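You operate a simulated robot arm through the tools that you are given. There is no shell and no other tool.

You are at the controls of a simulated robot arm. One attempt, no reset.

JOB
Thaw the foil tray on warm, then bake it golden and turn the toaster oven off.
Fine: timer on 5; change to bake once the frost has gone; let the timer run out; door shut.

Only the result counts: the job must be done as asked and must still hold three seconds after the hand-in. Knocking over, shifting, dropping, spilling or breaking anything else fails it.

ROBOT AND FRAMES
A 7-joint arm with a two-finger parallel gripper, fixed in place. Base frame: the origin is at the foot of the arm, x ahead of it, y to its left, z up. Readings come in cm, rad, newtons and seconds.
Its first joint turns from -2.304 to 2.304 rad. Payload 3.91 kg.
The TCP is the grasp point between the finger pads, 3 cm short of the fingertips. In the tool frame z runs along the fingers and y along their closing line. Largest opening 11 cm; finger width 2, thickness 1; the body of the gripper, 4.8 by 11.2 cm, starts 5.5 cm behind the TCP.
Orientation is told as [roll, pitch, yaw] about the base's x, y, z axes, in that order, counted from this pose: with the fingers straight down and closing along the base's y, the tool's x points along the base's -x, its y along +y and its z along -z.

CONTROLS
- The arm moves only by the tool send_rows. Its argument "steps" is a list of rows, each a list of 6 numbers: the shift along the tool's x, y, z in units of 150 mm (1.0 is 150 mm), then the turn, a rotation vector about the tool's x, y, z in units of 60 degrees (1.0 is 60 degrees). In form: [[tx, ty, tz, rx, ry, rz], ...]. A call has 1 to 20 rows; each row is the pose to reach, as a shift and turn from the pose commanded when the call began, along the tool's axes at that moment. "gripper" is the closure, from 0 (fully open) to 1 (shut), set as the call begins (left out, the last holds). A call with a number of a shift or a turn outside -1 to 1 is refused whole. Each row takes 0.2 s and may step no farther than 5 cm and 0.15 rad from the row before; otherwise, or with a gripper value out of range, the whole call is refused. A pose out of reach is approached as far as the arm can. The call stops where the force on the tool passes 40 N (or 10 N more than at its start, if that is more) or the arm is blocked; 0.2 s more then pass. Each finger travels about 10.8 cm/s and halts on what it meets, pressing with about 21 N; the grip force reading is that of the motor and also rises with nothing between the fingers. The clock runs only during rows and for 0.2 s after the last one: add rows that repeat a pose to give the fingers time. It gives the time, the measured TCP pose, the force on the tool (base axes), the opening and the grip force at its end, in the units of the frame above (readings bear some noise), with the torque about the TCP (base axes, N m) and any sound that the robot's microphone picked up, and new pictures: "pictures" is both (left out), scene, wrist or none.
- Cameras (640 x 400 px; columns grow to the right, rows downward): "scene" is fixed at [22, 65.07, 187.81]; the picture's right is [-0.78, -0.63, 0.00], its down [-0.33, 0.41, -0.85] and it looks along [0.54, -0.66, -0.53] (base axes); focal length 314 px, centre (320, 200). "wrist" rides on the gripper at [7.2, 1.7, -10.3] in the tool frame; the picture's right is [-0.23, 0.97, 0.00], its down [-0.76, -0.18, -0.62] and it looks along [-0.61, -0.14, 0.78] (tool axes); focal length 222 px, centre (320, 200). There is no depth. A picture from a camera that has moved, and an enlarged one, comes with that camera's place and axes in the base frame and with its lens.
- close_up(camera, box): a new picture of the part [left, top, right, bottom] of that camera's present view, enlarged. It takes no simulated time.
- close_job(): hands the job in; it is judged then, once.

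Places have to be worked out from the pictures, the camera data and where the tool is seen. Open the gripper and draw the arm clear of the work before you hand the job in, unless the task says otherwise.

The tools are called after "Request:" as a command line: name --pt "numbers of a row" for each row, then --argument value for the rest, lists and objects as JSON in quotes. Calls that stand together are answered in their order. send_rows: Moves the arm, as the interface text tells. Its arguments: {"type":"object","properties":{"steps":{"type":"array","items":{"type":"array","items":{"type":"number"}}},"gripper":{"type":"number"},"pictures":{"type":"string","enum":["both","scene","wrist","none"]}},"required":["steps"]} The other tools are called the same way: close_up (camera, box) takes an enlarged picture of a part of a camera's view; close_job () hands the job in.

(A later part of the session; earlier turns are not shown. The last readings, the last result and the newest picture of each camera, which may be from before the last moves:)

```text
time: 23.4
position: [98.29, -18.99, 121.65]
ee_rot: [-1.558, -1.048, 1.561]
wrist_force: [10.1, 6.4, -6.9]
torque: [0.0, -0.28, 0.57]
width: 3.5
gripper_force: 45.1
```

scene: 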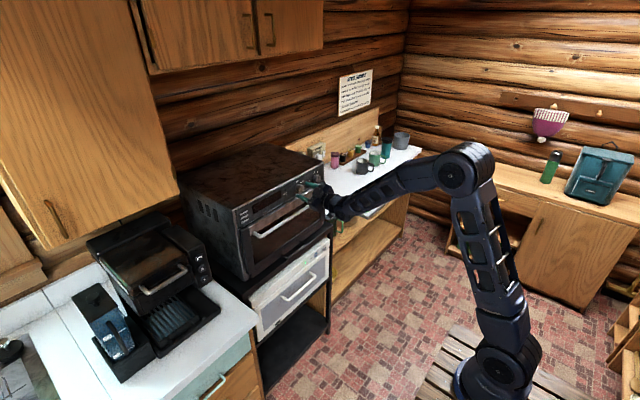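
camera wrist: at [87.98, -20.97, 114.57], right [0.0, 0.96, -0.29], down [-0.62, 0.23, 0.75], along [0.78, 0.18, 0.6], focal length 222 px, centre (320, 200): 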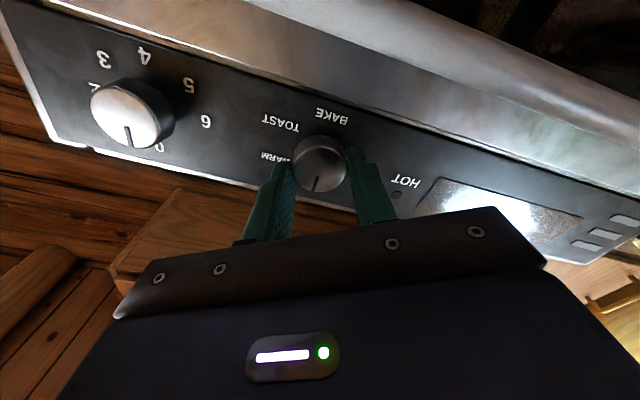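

The side force is nearly zero now. I'll turn the mode knob clockwise 60° to WARM.

Request:
send_rows --pt "0 0 0 0 0 0.125" --pt "0 0 0 0 0 0.25" --pt "0 0 0 0 0 0.375" --pt "0 0 0 0 0 0.5" --pt "0 0 0 0 0 0.625" --pt "0 0 0 0 0 0.75" --pt "0 0 0 0 0 0.875" --pt "0 0 0 0 0 1.0" --pt "0 0 0 0 0 1.0"

Request:
close_up --camera "wrist" --box '[230, 90, 430, 230]'

Request:
close_up --camera "scene" --box '[230, 160, 350, 270]'

```text
time: 25.4
position: [98.29, -19.26, 121.94]
ee_rot: [1.566, -1.045, -1.567]
wrist_force: [-6.5, 12.5, -8.0]
torque: [0.03, 0.31, 0.36]
width: 3.42
gripper_force: 44.8
camera wrist: at [87.94, -13.98, 116.47], right [0.0, 0.73, 0.68], down [-0.62, -0.53, 0.57], along [0.78, -0.43, 0.45], focal length 222 px, centre (320, 200)
```

scene: 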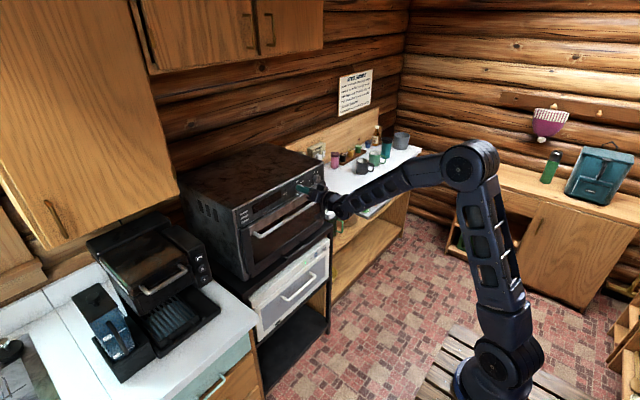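
wrist: 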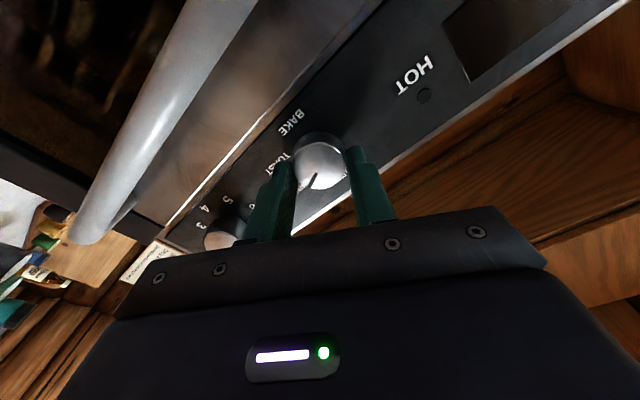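

```text
2.86 times, centred on (330, 160) of wrist
camera zoom: at [87.94, -13.98, 116.47], right [0.0, 0.73, 0.68], down [-0.62, -0.53, 0.57], along [0.78, -0.43, 0.45], focal length 635 px, centre (291, 314)
```

zoom: 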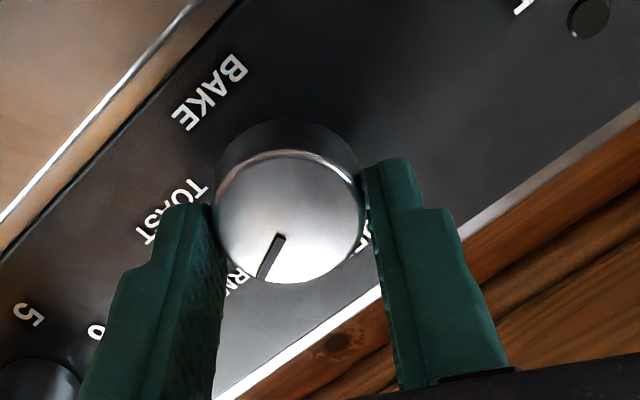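

```text
3.64 times, centred on (290, 215) of scene
camera zoom: at [22.0, 65.07, 187.81], right [-0.78, -0.63, 0.0], down [-0.33, 0.41, -0.85], along [0.54, -0.66, -0.53], focal length 1144 px, centre (429, 146)
```

zoom: 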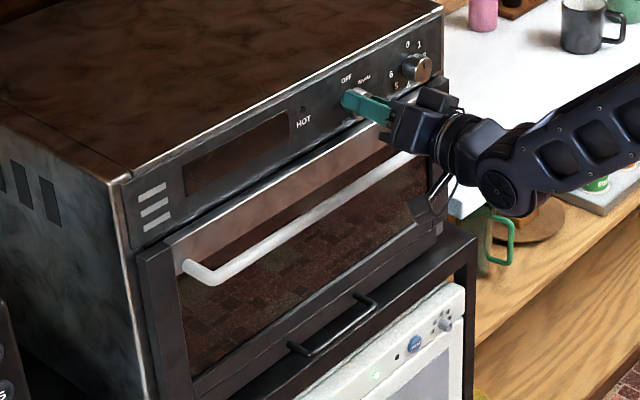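

The knob followed the turn. I'll release it and back off 4 cm to check that the pointer rests on WARM.

Request:
send_rows --gripper 0.5 --pt "0 0 0 0 0 0" --pt "0 0 0 0 0 0" --pt "0 0 -0.13 0 0 0" --pt "0 0 -0.27 0 0 0" --pictures "wrist"

Request:
close_up --camera "wrist" --box '[200, 60, 440, 220]'

```text
time: 26.4
position: [94.13, -19.21, 121.85]
ee_rot: [1.565, -1.047, -1.566]
wrist_force: [1.1, 0.0, 0.2]
torque: [0.05, 0.02, 0.0]
width: 5.51
gripper_force: 0.1
camera wrist: at [83.81, -13.96, 116.38], right [0.0, 0.73, 0.68], down [-0.62, -0.53, 0.57], along [0.78, -0.43, 0.45], focal length 222 px, centre (320, 200)
```

wrist: 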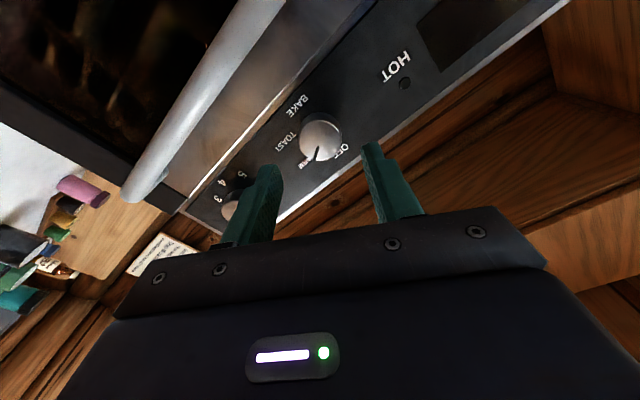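

```text
2.50 times, centred on (320, 140) of wrist
camera zoom: at [83.81, -13.96, 116.38], right [0.0, 0.73, 0.68], down [-0.62, -0.53, 0.57], along [0.78, -0.43, 0.45], focal length 555 px, centre (320, 350)
```

zoom: 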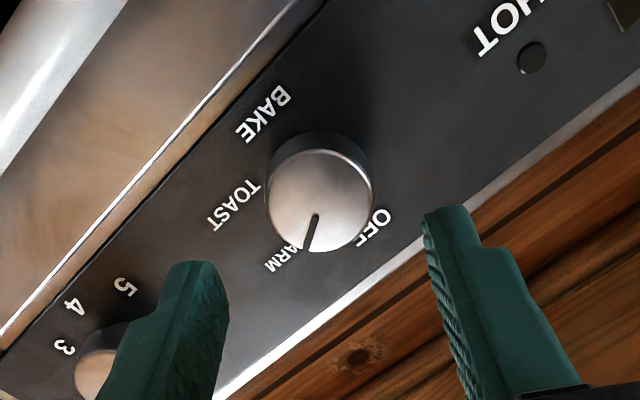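

The pointer now reads about 55–60°, on WARM. The timer axis works out at about y=-30.0, z=121.65. I'll back off a little more and move across to it, rolling toward φ=-112° for the long turn.

Request:
send_rows --gripper 0.59 --pt "0 0 -0.133 0 0 0" --pt "-0.05 -0.09 -0.133 0 0 -0.14" --pt "-0.1 -0.18 -0.133 0 0 -0.28" --pt "-0.15 -0.27 -0.133 0 0 -0.42" --pt "-0.2 -0.36 -0.133 0 0 -0.56" --pt "-0.25 -0.45 -0.133 0 0 -0.7" --pt "-0.3 -0.54 -0.133 0 0 -0.84" --pt "-0.349 -0.63 -0.133 0 0 -0.98" --pt "-0.349 -0.63 -0.133 0 0 -0.98" --pictures "wrist"

Request:
close_up --camera "wrist" --box '[230, 60, 480, 220]'

```text
time: 28.4
position: [92.13, -29.83, 121.75]
ee_rot: [-1.565, -1.067, 1.567]
wrist_force: [-0.3, -0.2, -0.4]
torque: [-0.01, 0.01, -0.01]
width: 4.51
gripper_force: 0.0
camera wrist: at [81.83, -31.83, 114.55], right [0.0, 0.96, -0.27], down [-0.62, 0.21, 0.75], along [0.78, 0.17, 0.6], focal length 222 px, centre (320, 200)
```

wrist: 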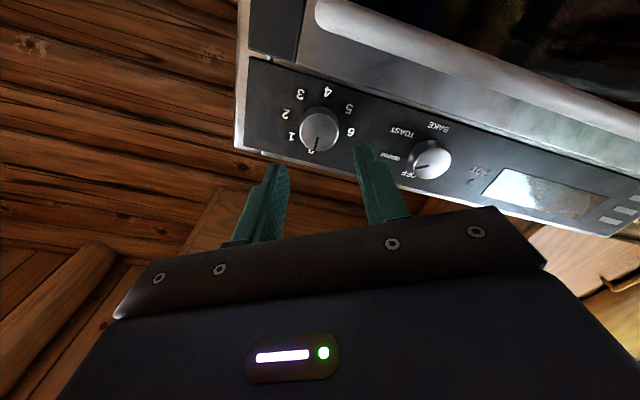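

```text
2.50 times, centred on (355, 140) of wrist
camera zoom: at [81.83, -31.83, 114.55], right [0.0, 0.96, -0.27], down [-0.62, 0.21, 0.75], along [0.78, 0.17, 0.6], focal length 555 px, centre (232, 350)
```

zoom: 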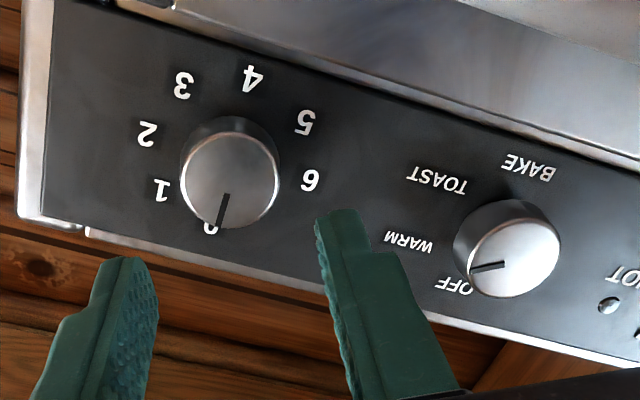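

The view confirms the mode pointer at 58.6° (WARM) and the timer pointer at 0, with the timer axis at y≈-29.9, z≈121.64. I'll continue rolling to φ≈-112° in front of the timer.

Request:
send_rows --pt "0 0 0 0 0 -0.14" --pt "0 0 0 0 0 -0.28" --pt "0 0 0 0 0 -0.42" --pt "0 0 0 0 0 -0.56" --pt "0 0 0 0 0 -0.7" --pt "0 0 0 0 0 -0.84" --pt "0 0 0 0 0 -0.98" --pictures "none"

Request:
send_rows --pt "0 0 0 0 0 -0.14" --pt "0 0 0 0 0 -0.28" --pt "0 0 0 0 0 -0.41" --pt "0 0 0.13 0 0 -0.41" --pt "0 0 0.25 0 0 -0.41" --pt "0 0 0.34 0 0 -0.41" --pt "0 0 0.34 0 0 -0.41" --pictures "both"

Request:
close_up --camera "wrist" --box '[230, 80, 430, 230]'

Request:
close_up --camera "scene" --box '[280, 150, 360, 210]'

```text
time: 30.0
position: [92.28, -29.84, 121.67]
ee_rot: [-1.569, -0.039, 1.569]
wrist_force: [-0.4, -0.2, -0.3]
torque: [-0.01, -0.03, -0.02]
width: 4.48
gripper_force: 0.0
```

```text
time: 31.6
position: [97.49, -30.01, 121.58]
ee_rot: [-1.569, 0.387, 1.569]
wrist_force: [-0.2, 0.8, -0.1]
torque: [-0.01, -0.02, 0.0]
width: 4.51
gripper_force: 0.1
camera wrist: at [87.04, -37.28, 122.81], right [0.0, -0.16, -0.99], down [-0.62, 0.77, -0.12], along [0.78, 0.62, -0.1], focal length 222 px, centre (320, 200)
```

scene: 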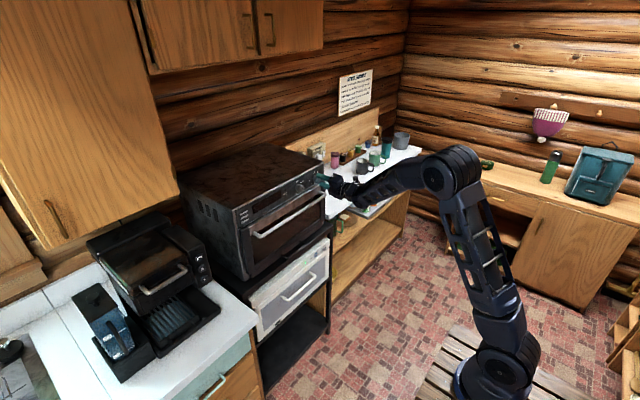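
wrist: 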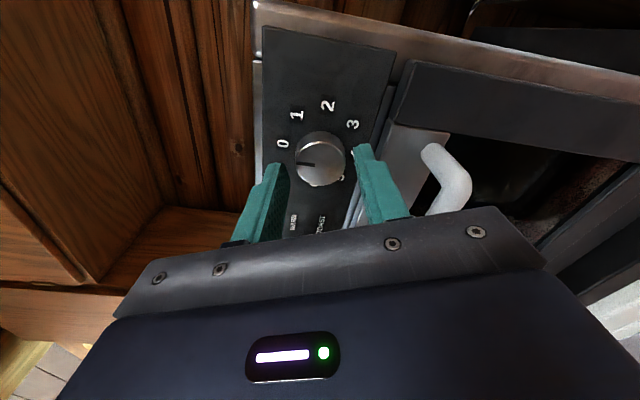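

```text
2.67 times, centred on (330, 155) of wrist
camera zoom: at [87.04, -37.28, 122.81], right [0.0, -0.16, -0.99], down [-0.62, 0.77, -0.12], along [0.78, 0.62, -0.1], focal length 592 px, centre (293, 320)
```

zoom: 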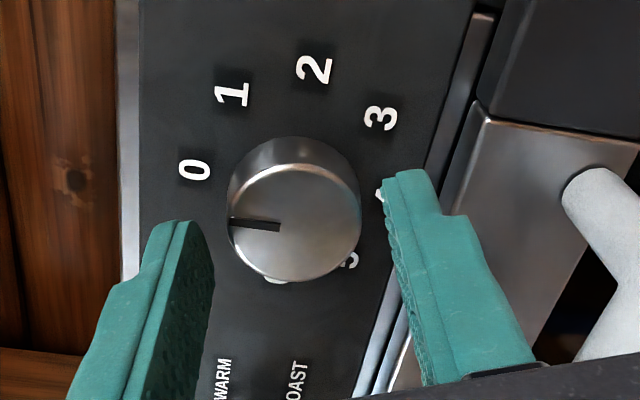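

```text
6.67 times, centred on (320, 180) of scene
camera zoom: at [22.0, 65.07, 187.81], right [-0.78, -0.63, 0.0], down [-0.33, 0.41, -0.85], along [0.54, -0.66, -0.53], focal length 2096 px, centre (320, 333)
```

zoom: 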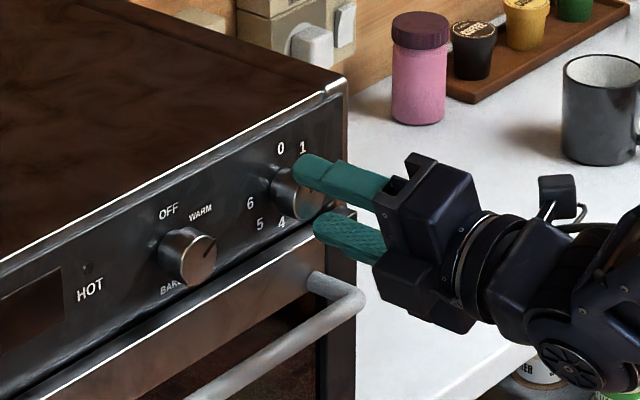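

The timer knob is well centred between the fingers. I'll ease forward 0.9 cm and close on it.

Request:
send_rows --pt "0 -0.004 0.03 0 0 0" --pt "0 -0.004 0.058 0 0 0" --pt "0 -0.004 0.058 0 0 0" --pictures "none"

Request:
send_rows --gripper 1.0 --pt "0 0 0 0 0 0" --pt "0 0 0 0 0 0" --pt "0 0 0 0 0 0" --pictures "wrist"

```text
time: 32.4
position: [98.22, -30.08, 121.68]
ee_rot: [-1.57, 0.387, 1.57]
wrist_force: [0.8, 0.3, -0.3]
torque: [-0.01, 0.0, 0.03]
width: 4.5
gripper_force: 0.1
```

```text
time: 33.2
position: [98.3, -29.93, 121.66]
ee_rot: [-1.568, 0.388, 1.572]
wrist_force: [-1.6, -0.6, -7.1]
torque: [-0.03, 0.2, -0.18]
width: 3.45
gripper_force: 45.7
camera wrist: at [87.86, -37.24, 122.8], right [0.0, -0.16, -0.99], down [-0.62, 0.77, -0.12], along [0.78, 0.61, -0.1], focal length 222 px, centre (320, 200)
```

wrist: 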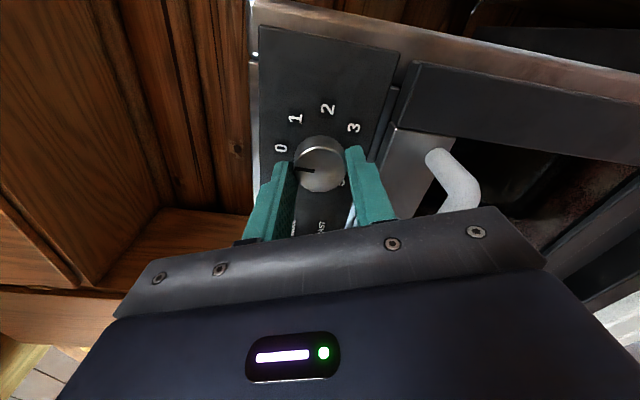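

The grip is nearly force-free. I'll start the 225° clockwise turn toward 5, with the first 60°.

Request:
send_rows --pt "0 0 0 0 0 0.1429" --pt "0 0 0 0 0 0.2857" --pt "0 0 0 0 0 0.4286" --pt "0 0 0 0 0 0.5714" --pt "0 0 0 0 0 0.7143" --pt "0 0 0 0 0 0.8571" --pt "0 0 0 0 0 1.0" --pictures "wrist"

```text
time: 34.8
position: [98.2, -29.92, 121.63]
ee_rot: [-1.565, -0.661, 1.566]
wrist_force: [-6.8, 0.5, -17.3]
torque: [0.0, 0.24, 0.46]
width: 3.45
gripper_force: 45.8
camera wrist: at [87.83, -34.56, 115.87], right [0.0, 0.78, -0.63], down [-0.62, 0.49, 0.61], along [0.78, 0.39, 0.48], focal length 222 px, centre (320, 200)
```

wrist: 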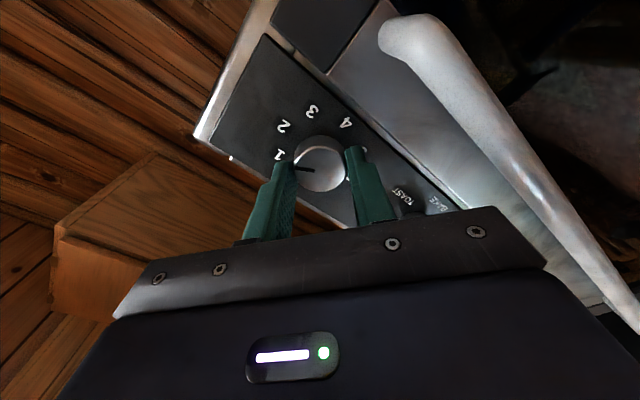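

The knob is turning with the gripper. I'll continue with the next 60°.

Request:
send_rows --pt "0 0 0 0 0 0.1429" --pt "0 0 0 0 0 0.2857" --pt "0 0 0 0 0 0.4286" --pt "0 0 0 0 0 0.5714" --pt "0 0 0 0 0 0.7143" --pt "0 0 0 0 0 0.8571" --pt "0 0 0 0 0 1.0" --pictures "none"

```text
time: 36.4
position: [98.21, -29.98, 121.62]
ee_rot: [1.548, -1.433, -1.549]
wrist_force: [-7.0, -6.7, -17.5]
torque: [-0.03, 1.15, -0.09]
width: 3.44
gripper_force: 44.6
```

φ is about +8°, so 120° is done and forces are moderate. On to the third 60°.

Request:
send_rows --pt "0 0 0 0 0 0.1429" --pt "0 0 0 0 0 0.2857" --pt "0 0 0 0 0 0.4286" --pt "0 0 0 0 0 0.5714" --pt "0 0 0 0 0 0.7143" --pt "0 0 0 0 0 0.8571" --pt "0 0 0 0 0 1.0" --pictures "wrist"

```text
time: 38.0
position: [98.14, -30.03, 121.55]
ee_rot: [1.566, -0.384, -1.571]
wrist_force: [3.2, -15.7, -21.2]
torque: [-0.04, 0.51, -0.51]
width: 3.41
gripper_force: 45.6
camera wrist: at [87.86, -22.61, 120.52], right [0.0, 0.15, 0.99], down [-0.62, -0.77, 0.12], along [0.78, -0.62, 0.09], focal length 222 px, centre (320, 200)
```

wrist: 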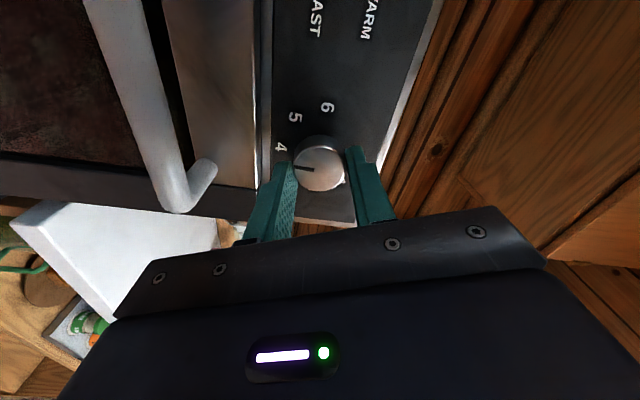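

The pointer is at 4 (180°). I'll turn the last 45° to 5.

Request:
send_rows --pt "0 0 0 0 0 0.14" --pt "0 0 0 0 0 0.28" --pt "0 0 0 0 0 0.42" --pt "0 0 0 0 0 0.56" --pt "0 0 0 0 0 0.69" --pt "0 0 0 0 0 0.75" --pictures "both"

Request:
close_up --camera "wrist" --box '[230, 60, 430, 220]'

Request:
close_up --camera "scene" --box '[230, 160, 350, 270]'

```text
time: 39.6
position: [98.24, -30.09, 121.59]
ee_rot: [1.567, 0.4, -1.575]
wrist_force: [-0.5, -3.4, -2.2]
torque: [0.0, 0.03, -0.48]
width: 3.41
gripper_force: 45.3
stopped in row 6: the force on the tool passed its limit at 40 N (the readings are from after the stop); the commanded pose is now the measured one
camera wrist: at [87.87, -23.94, 126.02], right [0.0, -0.59, 0.81], down [-0.63, -0.63, -0.46], along [0.78, -0.5, -0.37], focal length 222 px, centre (320, 200)
```

scene: 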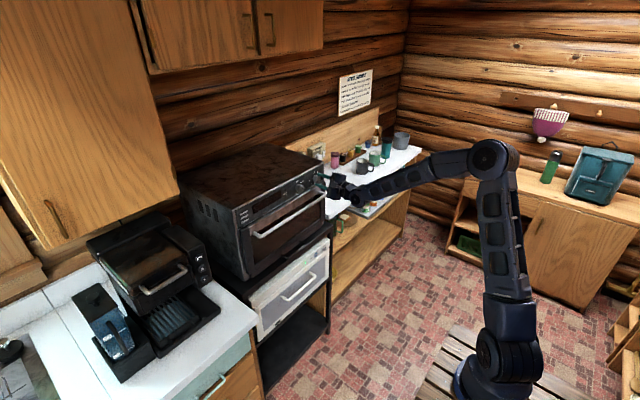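
wrist: 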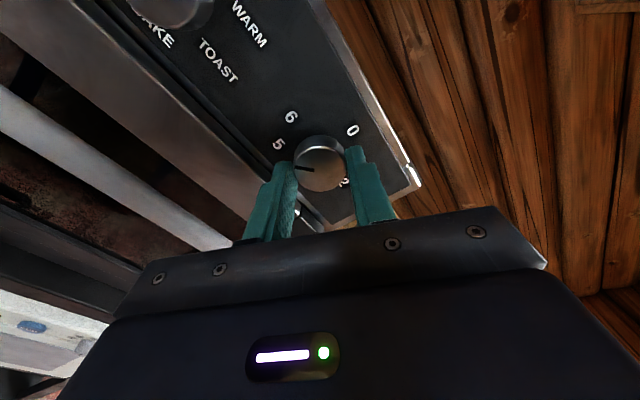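

```text
2.50 times, centred on (330, 140) of wrist
camera zoom: at [87.87, -23.94, 126.02], right [0.0, -0.59, 0.81], down [-0.63, -0.63, -0.46], along [0.78, -0.5, -0.37], focal length 555 px, centre (295, 350)
```

zoom: 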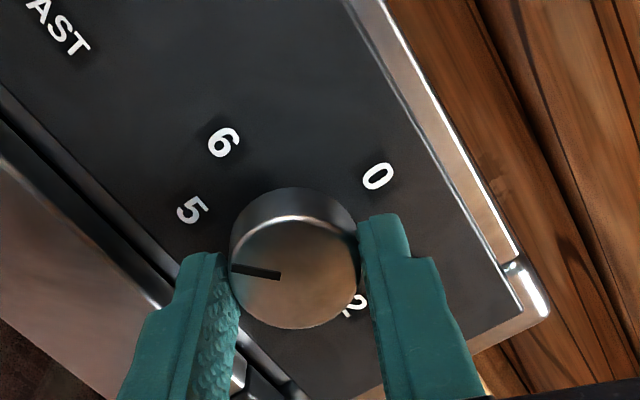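

```text
3.64 times, centred on (290, 215) of scene
camera zoom: at [22.0, 65.07, 187.81], right [-0.78, -0.63, 0.0], down [-0.33, 0.41, -0.85], along [0.54, -0.66, -0.53], focal length 1144 px, centre (429, 146)
```

zoom: 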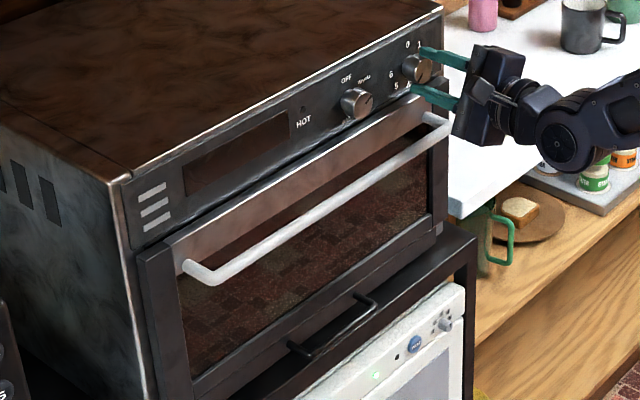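

The timer pointer measures about 227°, right at 5; the last row stopped on force but the turn was complete. I'll release gently, back off, and look at the oven.

Request:
send_rows --gripper 0.59 --pt "0 0 0 0 0 0" --pt "0 0 -0.1 0 0 0" --pt "0 0 -0.3 0 0 0" --pictures "both"

Request:
close_up --camera "wrist" --box '[230, 60, 430, 220]'

Request:
close_up --camera "scene" --box '[230, 160, 350, 270]'

Request:
close_up --camera "scene" --box '[280, 165, 330, 200]'

```text
time: 40.4
position: [93.67, -30.06, 121.51]
ee_rot: [1.565, 0.4, -1.572]
wrist_force: [0.4, 0.3, -0.6]
torque: [0.02, 0.0, 0.01]
width: 4.5
gripper_force: 0.0
camera wrist: at [83.36, -23.94, 125.94], right [0.0, -0.59, 0.81], down [-0.63, -0.63, -0.46], along [0.78, -0.5, -0.37], focal length 222 px, centre (320, 200)
```

scene: 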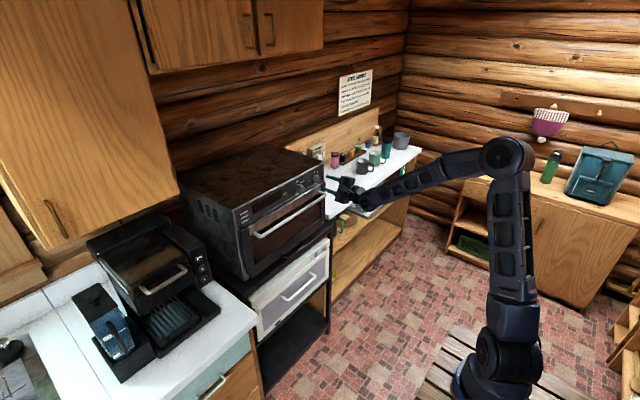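
wrist: 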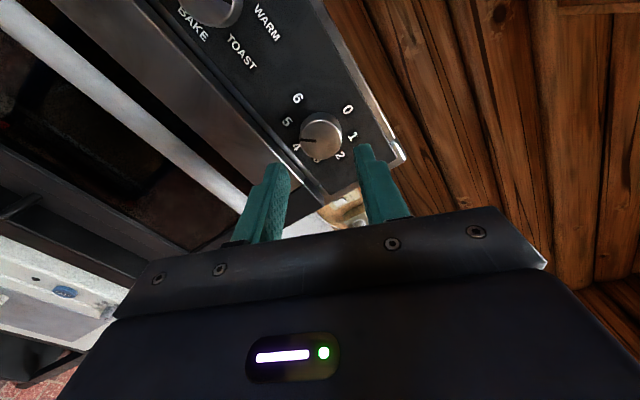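

```text
2.50 times, centred on (330, 140) of wrist
camera zoom: at [83.36, -23.94, 125.94], right [0.0, -0.59, 0.81], down [-0.63, -0.63, -0.46], along [0.78, -0.5, -0.37], focal length 555 px, centre (295, 350)
```

zoom: 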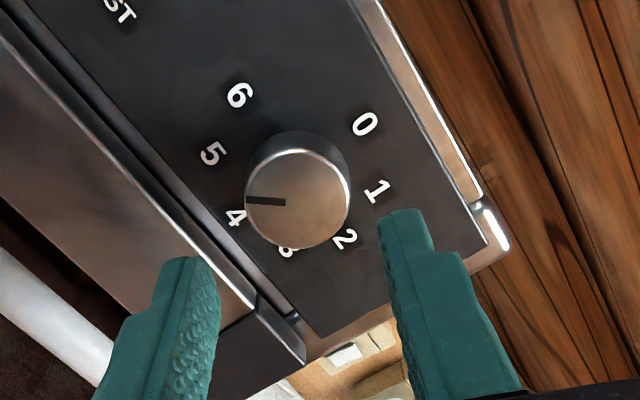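

```text
3.64 times, centred on (290, 215) of scene
camera zoom: at [22.0, 65.07, 187.81], right [-0.78, -0.63, 0.0], down [-0.33, 0.41, -0.85], along [0.54, -0.66, -0.53], focal length 1144 px, centre (429, 146)
```

zoom: 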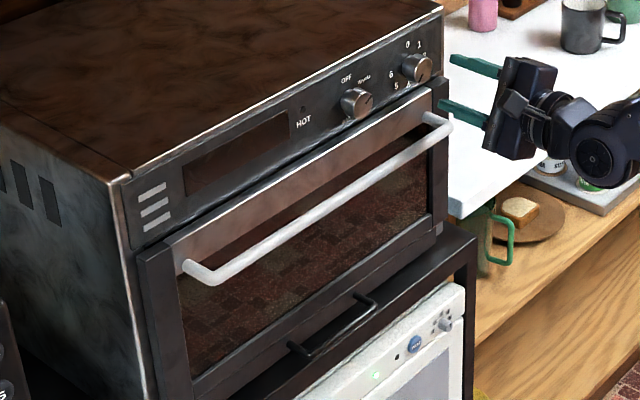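

```text
11.43 times, centred on (305, 182) of scene
camera zoom: at [22.0, 65.07, 187.81], right [-0.78, -0.63, 0.0], down [-0.33, 0.41, -0.85], along [0.54, -0.66, -0.53], focal length 3594 px, centre (491, 400)
```

zoom: 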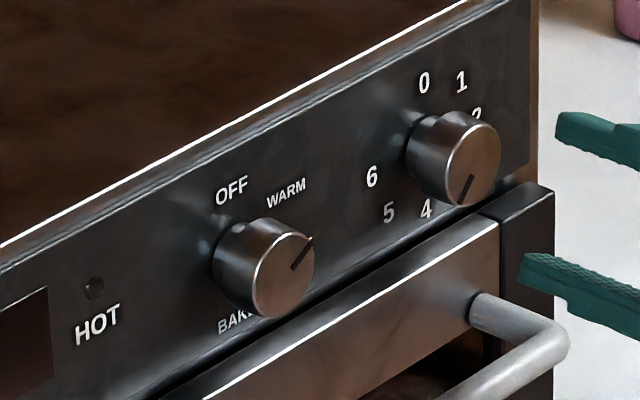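

The timer reads about 221–227°, just at 5. No lamp is visible yet, so the knob may already be counting down. I'll head to the mode knob now, rolling toward φ≈-5°, and watch the window as I go.

Request:
send_rows --gripper 0.5 --pt "0.097 -0.039 0 0 0 -0.14" --pt "0.193 -0.079 0 0 0 -0.28" --pt "0.29 -0.118 0 0 0 -0.42" --pt "0.386 -0.157 0 0 0 -0.56" --pt "0.483 -0.196 0 0 0 -0.7" --pt "0.579 -0.236 0 0 0 -0.84" --pt "0.676 -0.275 0 0 0 -0.98" --pictures "both"

Request:
close_up --camera "scene" --box '[230, 160, 350, 270]'

Request:
close_up --camera "scene" --box '[280, 165, 330, 200]'

Request:
close_up --camera "wrist" --box '[100, 0, 400, 200]'

```text
time: 42.0
position: [93.75, -19.2, 121.67]
ee_rot: [1.566, -0.628, -1.568]
wrist_force: [-0.4, 0.3, -0.6]
torque: [-0.01, -0.02, 0.01]
width: 5.5
gripper_force: 0.1
camera wrist: at [83.33, -12.19, 118.78], right [0.0, 0.39, 0.92], down [-0.62, -0.72, 0.31], along [0.78, -0.58, 0.24], focal length 222 px, centre (320, 200)
```

scene: 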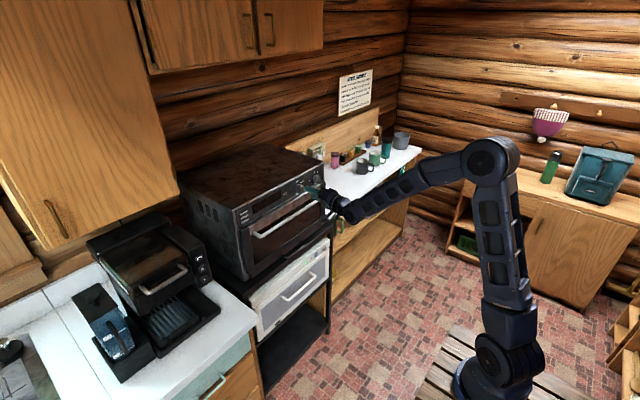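
wrist: 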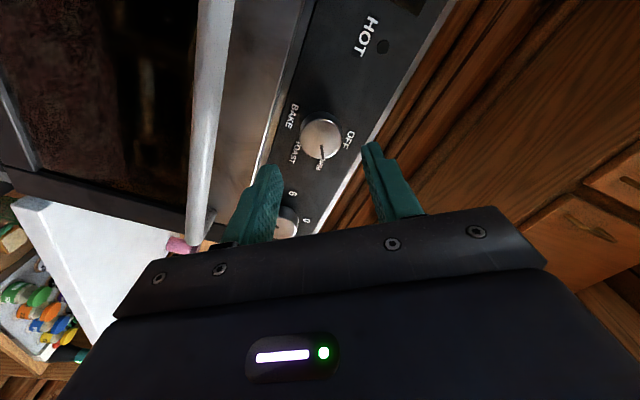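

```text
3.64 times, centred on (290, 215) of scene
camera zoom: at [22.0, 65.07, 187.81], right [-0.78, -0.63, 0.0], down [-0.33, 0.41, -0.85], along [0.54, -0.66, -0.53], focal length 1144 px, centre (429, 146)
```

zoom: 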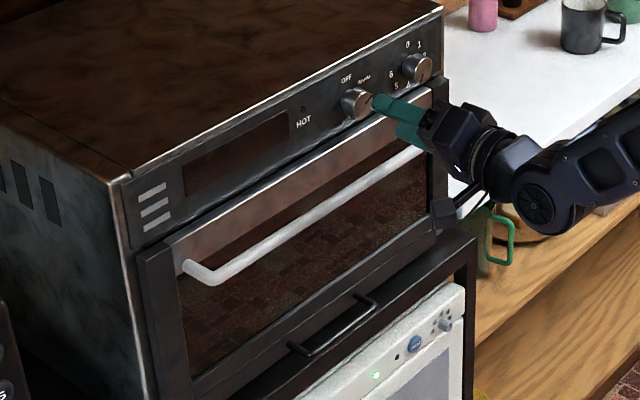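

```text
11.43 times, centred on (305, 182) of scene
camera zoom: at [22.0, 65.07, 187.81], right [-0.78, -0.63, 0.0], down [-0.33, 0.41, -0.85], along [0.54, -0.66, -0.53], focal length 3594 px, centre (491, 400)
```

zoom: 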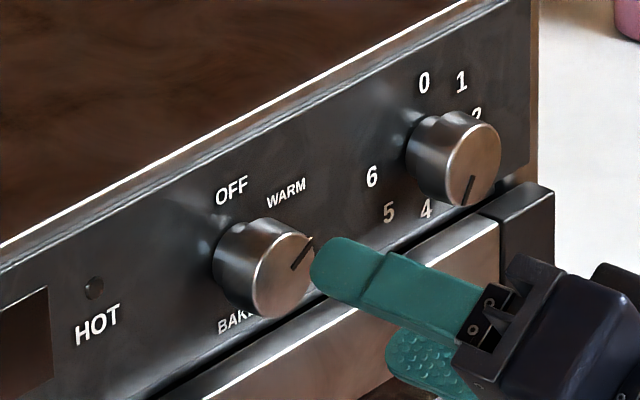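

```text
2.00 times, centred on (250, 100) of wrist
camera zoom: at [83.33, -12.19, 118.78], right [0.0, 0.39, 0.92], down [-0.62, -0.72, 0.31], along [0.78, -0.58, 0.24], focal length 444 px, centre (460, 400)
```

zoom: 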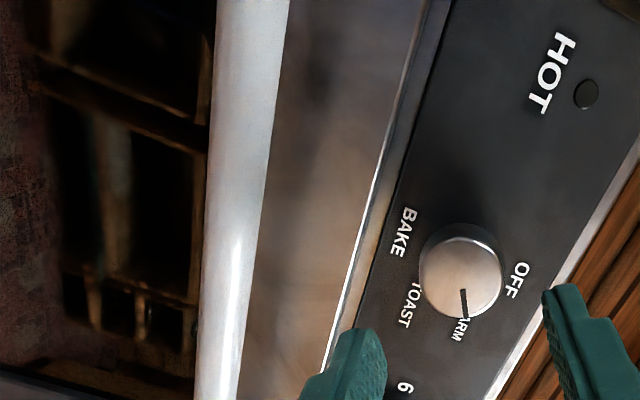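

The timer pointer is moving, so it is counting down. There's no glow or HOT lamp yet. I'll finish the approach to the mode knob so I'm ready to switch, and measure the rate.

Request:
send_rows --pt "0 0 0.0 0 0 -0.14" --pt "0 0 0.0 0 0 -0.28" --pt "0 0 0.05 0 0 -0.42" --pt "0 0 0.1 0 0 -0.56" --pt "0 0 0.18 0 0 -0.7" --pt "0 0 0.25 0 0 -0.84" --pt "0 0 0.307 0 0 -0.98" --pictures "both"

Request:
close_up --camera "scene" --box '[230, 160, 350, 270]'

Request:
close_up --camera "scene" --box '[305, 165, 330, 190]'

Request:
close_up --camera "scene" --box '[245, 200, 325, 270]'

```text
time: 43.6
position: [98.37, -19.05, 121.83]
ee_rot: [-1.524, -1.486, 1.524]
wrist_force: [-0.7, 0.3, 0.4]
torque: [-0.02, 0.0, 0.0]
width: 5.49
gripper_force: 0.1
camera wrist: at [87.92, -17.93, 114.51], right [0.0, 0.99, 0.15], down [-0.62, -0.11, 0.78], along [0.78, -0.09, 0.61], focal length 222 px, centre (320, 200)
```

scene: 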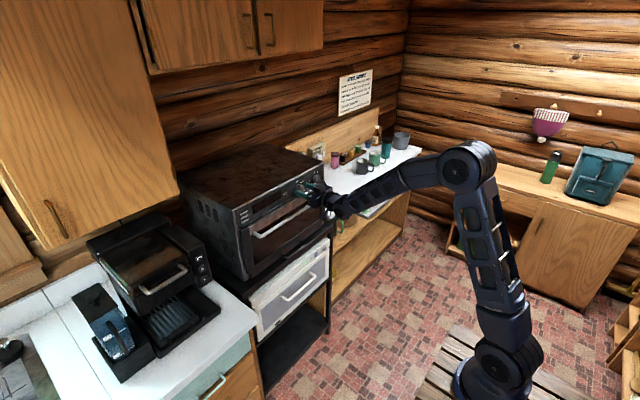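
wrist: 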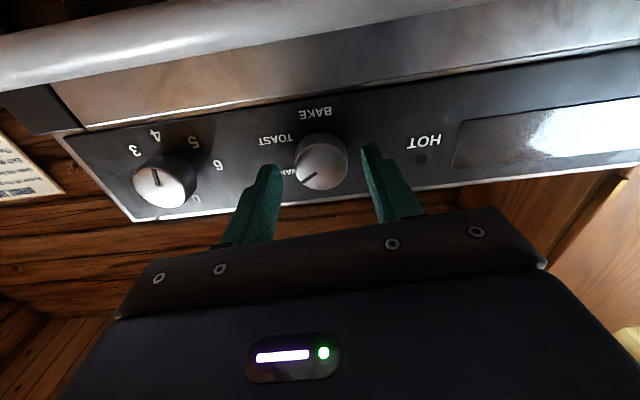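

```text
3.64 times, centred on (290, 215) of scene
camera zoom: at [22.0, 65.07, 187.81], right [-0.78, -0.63, 0.0], down [-0.33, 0.41, -0.85], along [0.54, -0.66, -0.53], focal length 1144 px, centre (429, 146)
```

zoom: 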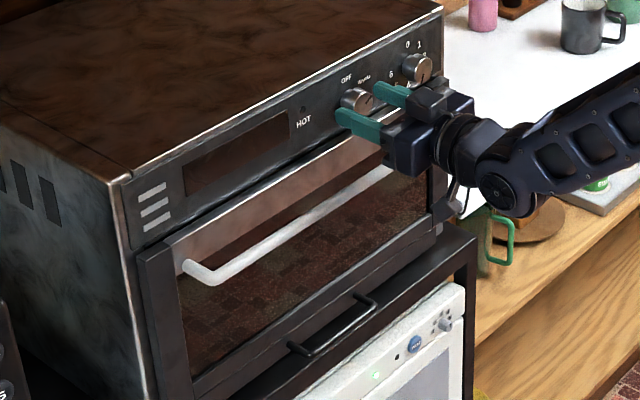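

```text
16.00 times, centred on (318, 178) of scene
camera zoom: at [22.0, 65.07, 187.81], right [-0.78, -0.63, 0.0], down [-0.33, 0.41, -0.85], along [0.54, -0.66, -0.53], focal length 5031 px, centre (360, 560)
```

zoom: 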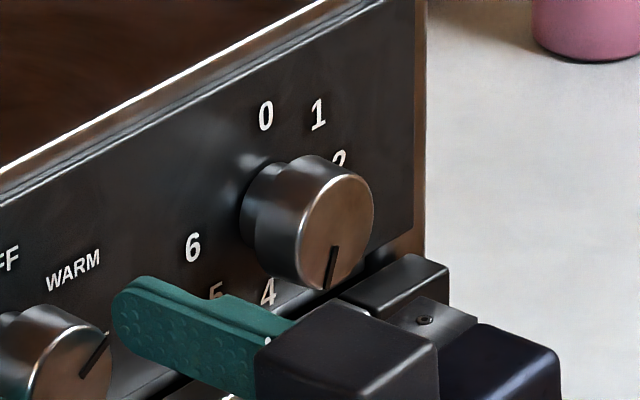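

```text
5.71 times, centred on (285, 235) of scene
camera zoom: at [22.0, 65.07, 187.81], right [-0.78, -0.63, 0.0], down [-0.33, 0.41, -0.85], along [0.54, -0.66, -0.53], focal length 1797 px, centre (520, 0)
```

zoom: 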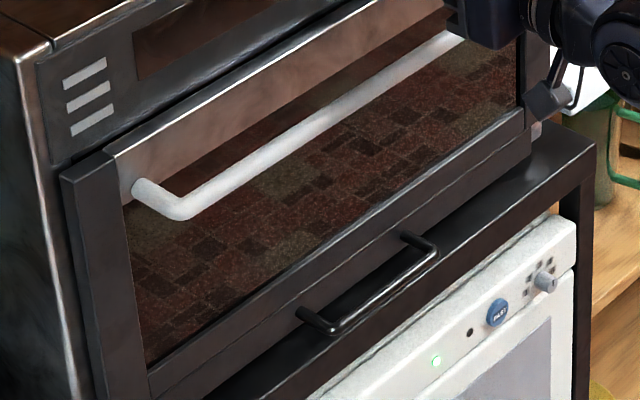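

The timer has dropped to about 196°, so it runs at roughly 7.5°/s, around 30 s for the full 5. I have to find out whether anything shows through the glass, so I'll enlarge the window in both cameras at no time cost.

Request:
close_up --camera "scene" --box '[255, 215, 295, 245]'

Request:
close_up --camera "scene" --box '[285, 195, 325, 225]'

Request:
close_up --camera "wrist" --box '[100, 0, 640, 220]'

```text
13.33 times, centred on (275, 230) of scene
camera zoom: at [22.0, 65.07, 187.81], right [-0.78, -0.63, 0.0], down [-0.33, 0.41, -0.85], along [0.54, -0.66, -0.53], focal length 4193 px, centre (920, -200)
```

zoom: 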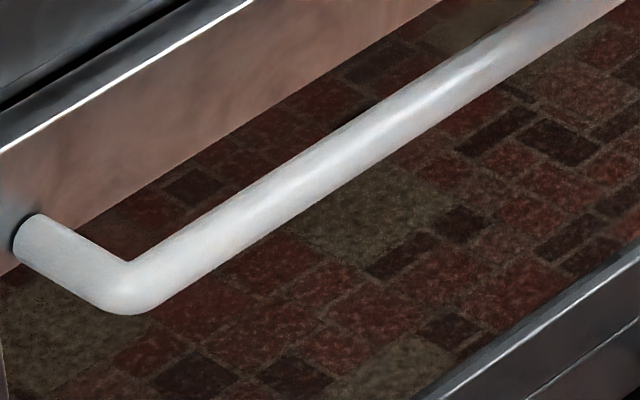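

```text
13.33 times, centred on (305, 210) of scene
camera zoom: at [22.0, 65.07, 187.81], right [-0.78, -0.63, 0.0], down [-0.33, 0.41, -0.85], along [0.54, -0.66, -0.53], focal length 4193 px, centre (520, 67)
```

zoom: 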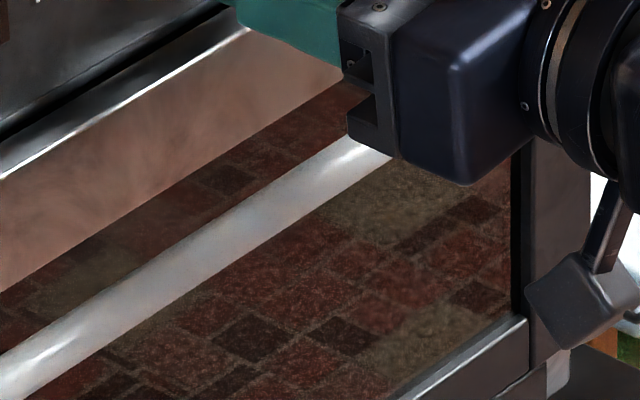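

```text
1.19 times, centred on (370, 110) of wrist
camera zoom: at [87.92, -17.93, 114.51], right [0.0, 0.99, 0.15], down [-0.62, -0.11, 0.78], along [0.78, -0.09, 0.61], focal length 263 px, centre (261, 307)
```

zoom: 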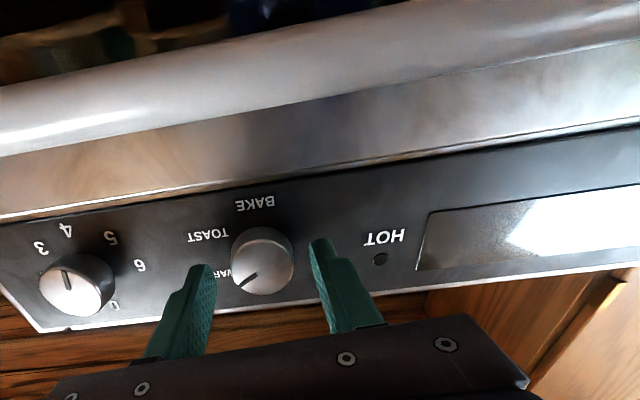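

The glass only mirrors the floor; no interior light shows. Rolling to φ≈-117° puts the camera beside the window and is also a valid start angle for the 120° turn to BAKE, so I'll back off slightly and wait there.

Request:
send_rows --pt "0 0 -0.2 0 0 -0.1" --pt "0 0 -0.2 0 0 -0.24" --pt "0 0 -0.2 0 0 -0.38" --pt "0 0 -0.2 0 0 -0.52" --pt "0 0 -0.2 0 0 -0.66" --pt "0 0 -0.2 0 0 -0.8" --pt "0 0 -0.2 0 0 -0.94" --pictures "both"

Request:
close_up --camera "scene" --box '[230, 160, 350, 270]'

Request:
close_up --camera "wrist" --box '[300, 0, 640, 220]'

```text
time: 45.2
position: [95.16, -19.11, 121.68]
ee_rot: [-1.568, -0.502, 1.57]
wrist_force: [-0.1, 0.3, 0.5]
torque: [0.03, 0.0, -0.01]
width: 5.48
gripper_force: 0.0
camera wrist: at [84.87, -24.53, 116.81], right [0.0, 0.67, -0.74], down [-0.62, 0.58, 0.53], along [0.78, 0.46, 0.41], focal length 222 px, centre (320, 200)
```

scene: 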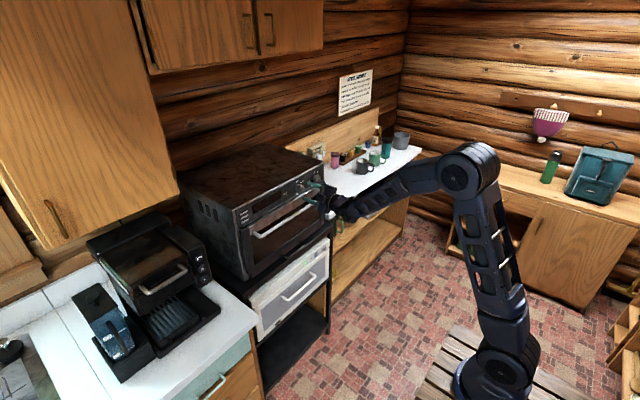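
wrist: 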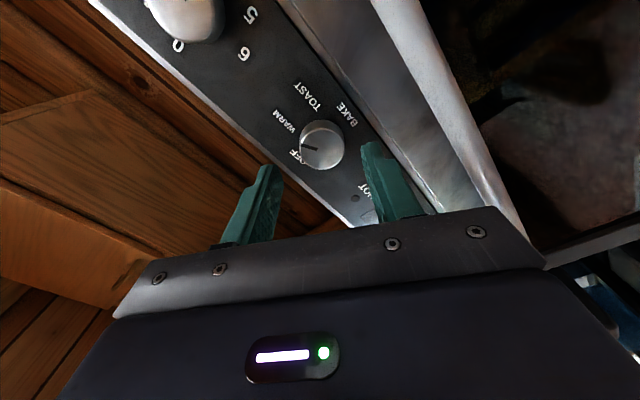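

```text
3.64 times, centred on (290, 215) of scene
camera zoom: at [22.0, 65.07, 187.81], right [-0.78, -0.63, 0.0], down [-0.33, 0.41, -0.85], along [0.54, -0.66, -0.53], focal length 1144 px, centre (429, 146)
```

zoom: 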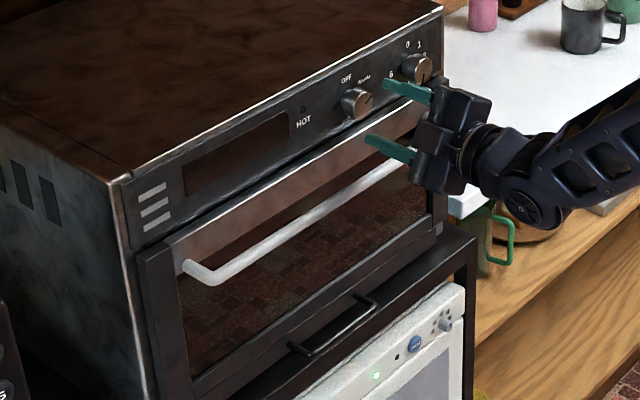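

```text
1.82 times, centred on (470, 110) of wrist
camera zoom: at [84.87, -24.53, 116.81], right [0.0, 0.67, -0.74], down [-0.62, 0.58, 0.53], along [0.78, 0.46, 0.41], focal length 404 px, centre (47, 364)
```

zoom: 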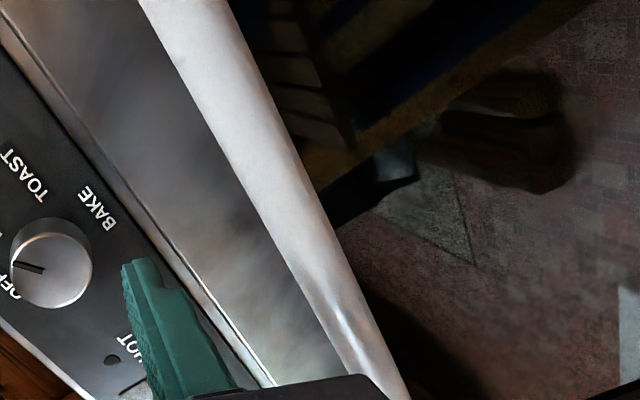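

Still only room reflections in the glass. I'll finish the roll to φ≈-117° and check again.

Request:
send_rows --pt "0 0 0 0 0 -0.14" --pt "0 0 0 0 0 -0.28" --pt "0 0 0 0 0 -0.42" --pt "0 0 0 0 0 -0.56" --pt "0 0 0 0 0 -0.7" --pt "0 0 0 0 0 -0.84" --pt "0 0 0 0 0 -0.93" --pictures "both"

Request:
close_up --camera "scene" --box '[230, 160, 350, 270]'

Request:
close_up --camera "wrist" --box '[380, 0, 640, 220]'

Request:
close_up --camera "scene" --box '[305, 165, 330, 190]'

```text
time: 46.8
position: [95.45, -19.02, 121.75]
ee_rot: [-1.566, 0.472, 1.572]
wrist_force: [-0.2, -0.5, 0.0]
torque: [0.0, -0.05, 0.0]
width: 5.48
gripper_force: 0.1
camera wrist: at [85.01, -26.13, 123.63], right [0.0, -0.24, -0.97], down [-0.62, 0.76, -0.18], along [0.78, 0.6, -0.15], focal length 222 px, centre (320, 200)
```

scene: 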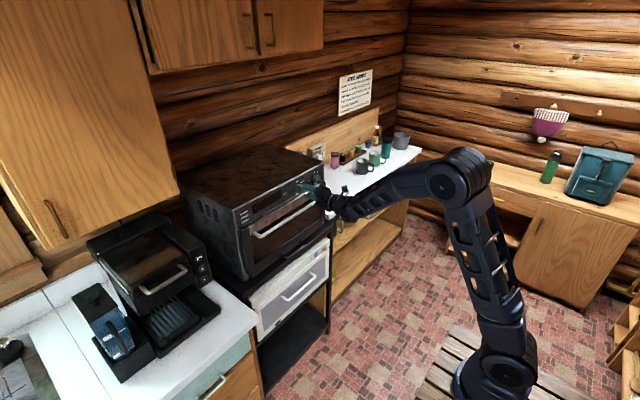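
wrist: 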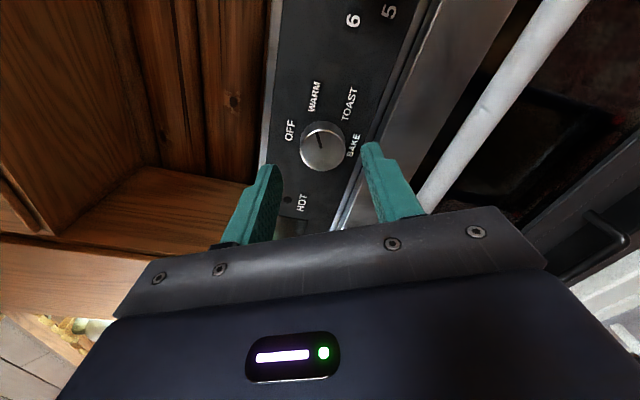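

```text
3.64 times, centred on (290, 215) of scene
camera zoom: at [22.0, 65.07, 187.81], right [-0.78, -0.63, 0.0], down [-0.33, 0.41, -0.85], along [0.54, -0.66, -0.53], focal length 1144 px, centre (429, 146)
```

zoom: 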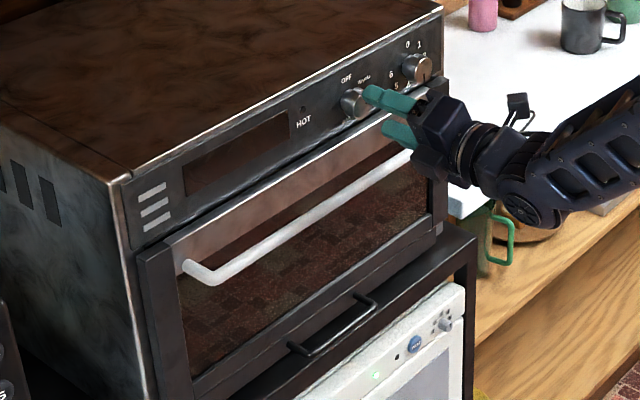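

```text
1.82 times, centred on (510, 110) of wrist
camera zoom: at [85.01, -26.13, 123.63], right [0.0, -0.24, -0.97], down [-0.62, 0.76, -0.18], along [0.78, 0.6, -0.15], focal length 404 px, centre (-26, 364)
```

zoom: 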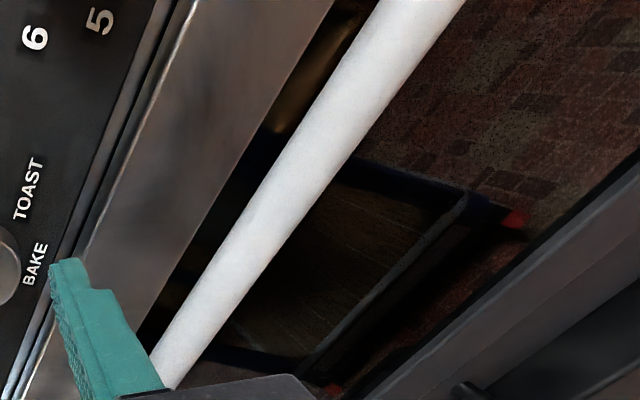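

```text
16.00 times, centred on (318, 178) of scene
camera zoom: at [22.0, 65.07, 187.81], right [-0.78, -0.63, 0.0], down [-0.33, 0.41, -0.85], along [0.54, -0.66, -0.53], focal length 5031 px, centre (360, 560)
```

zoom: 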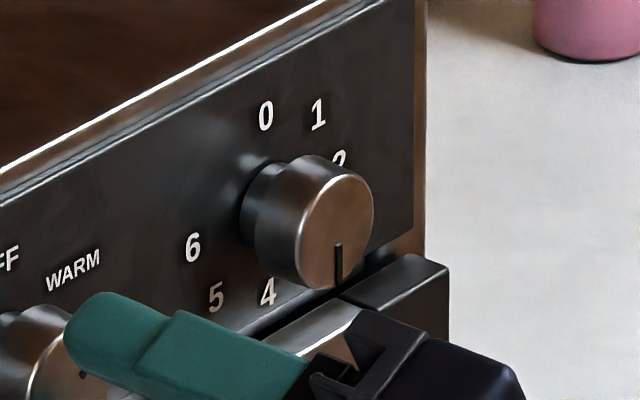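

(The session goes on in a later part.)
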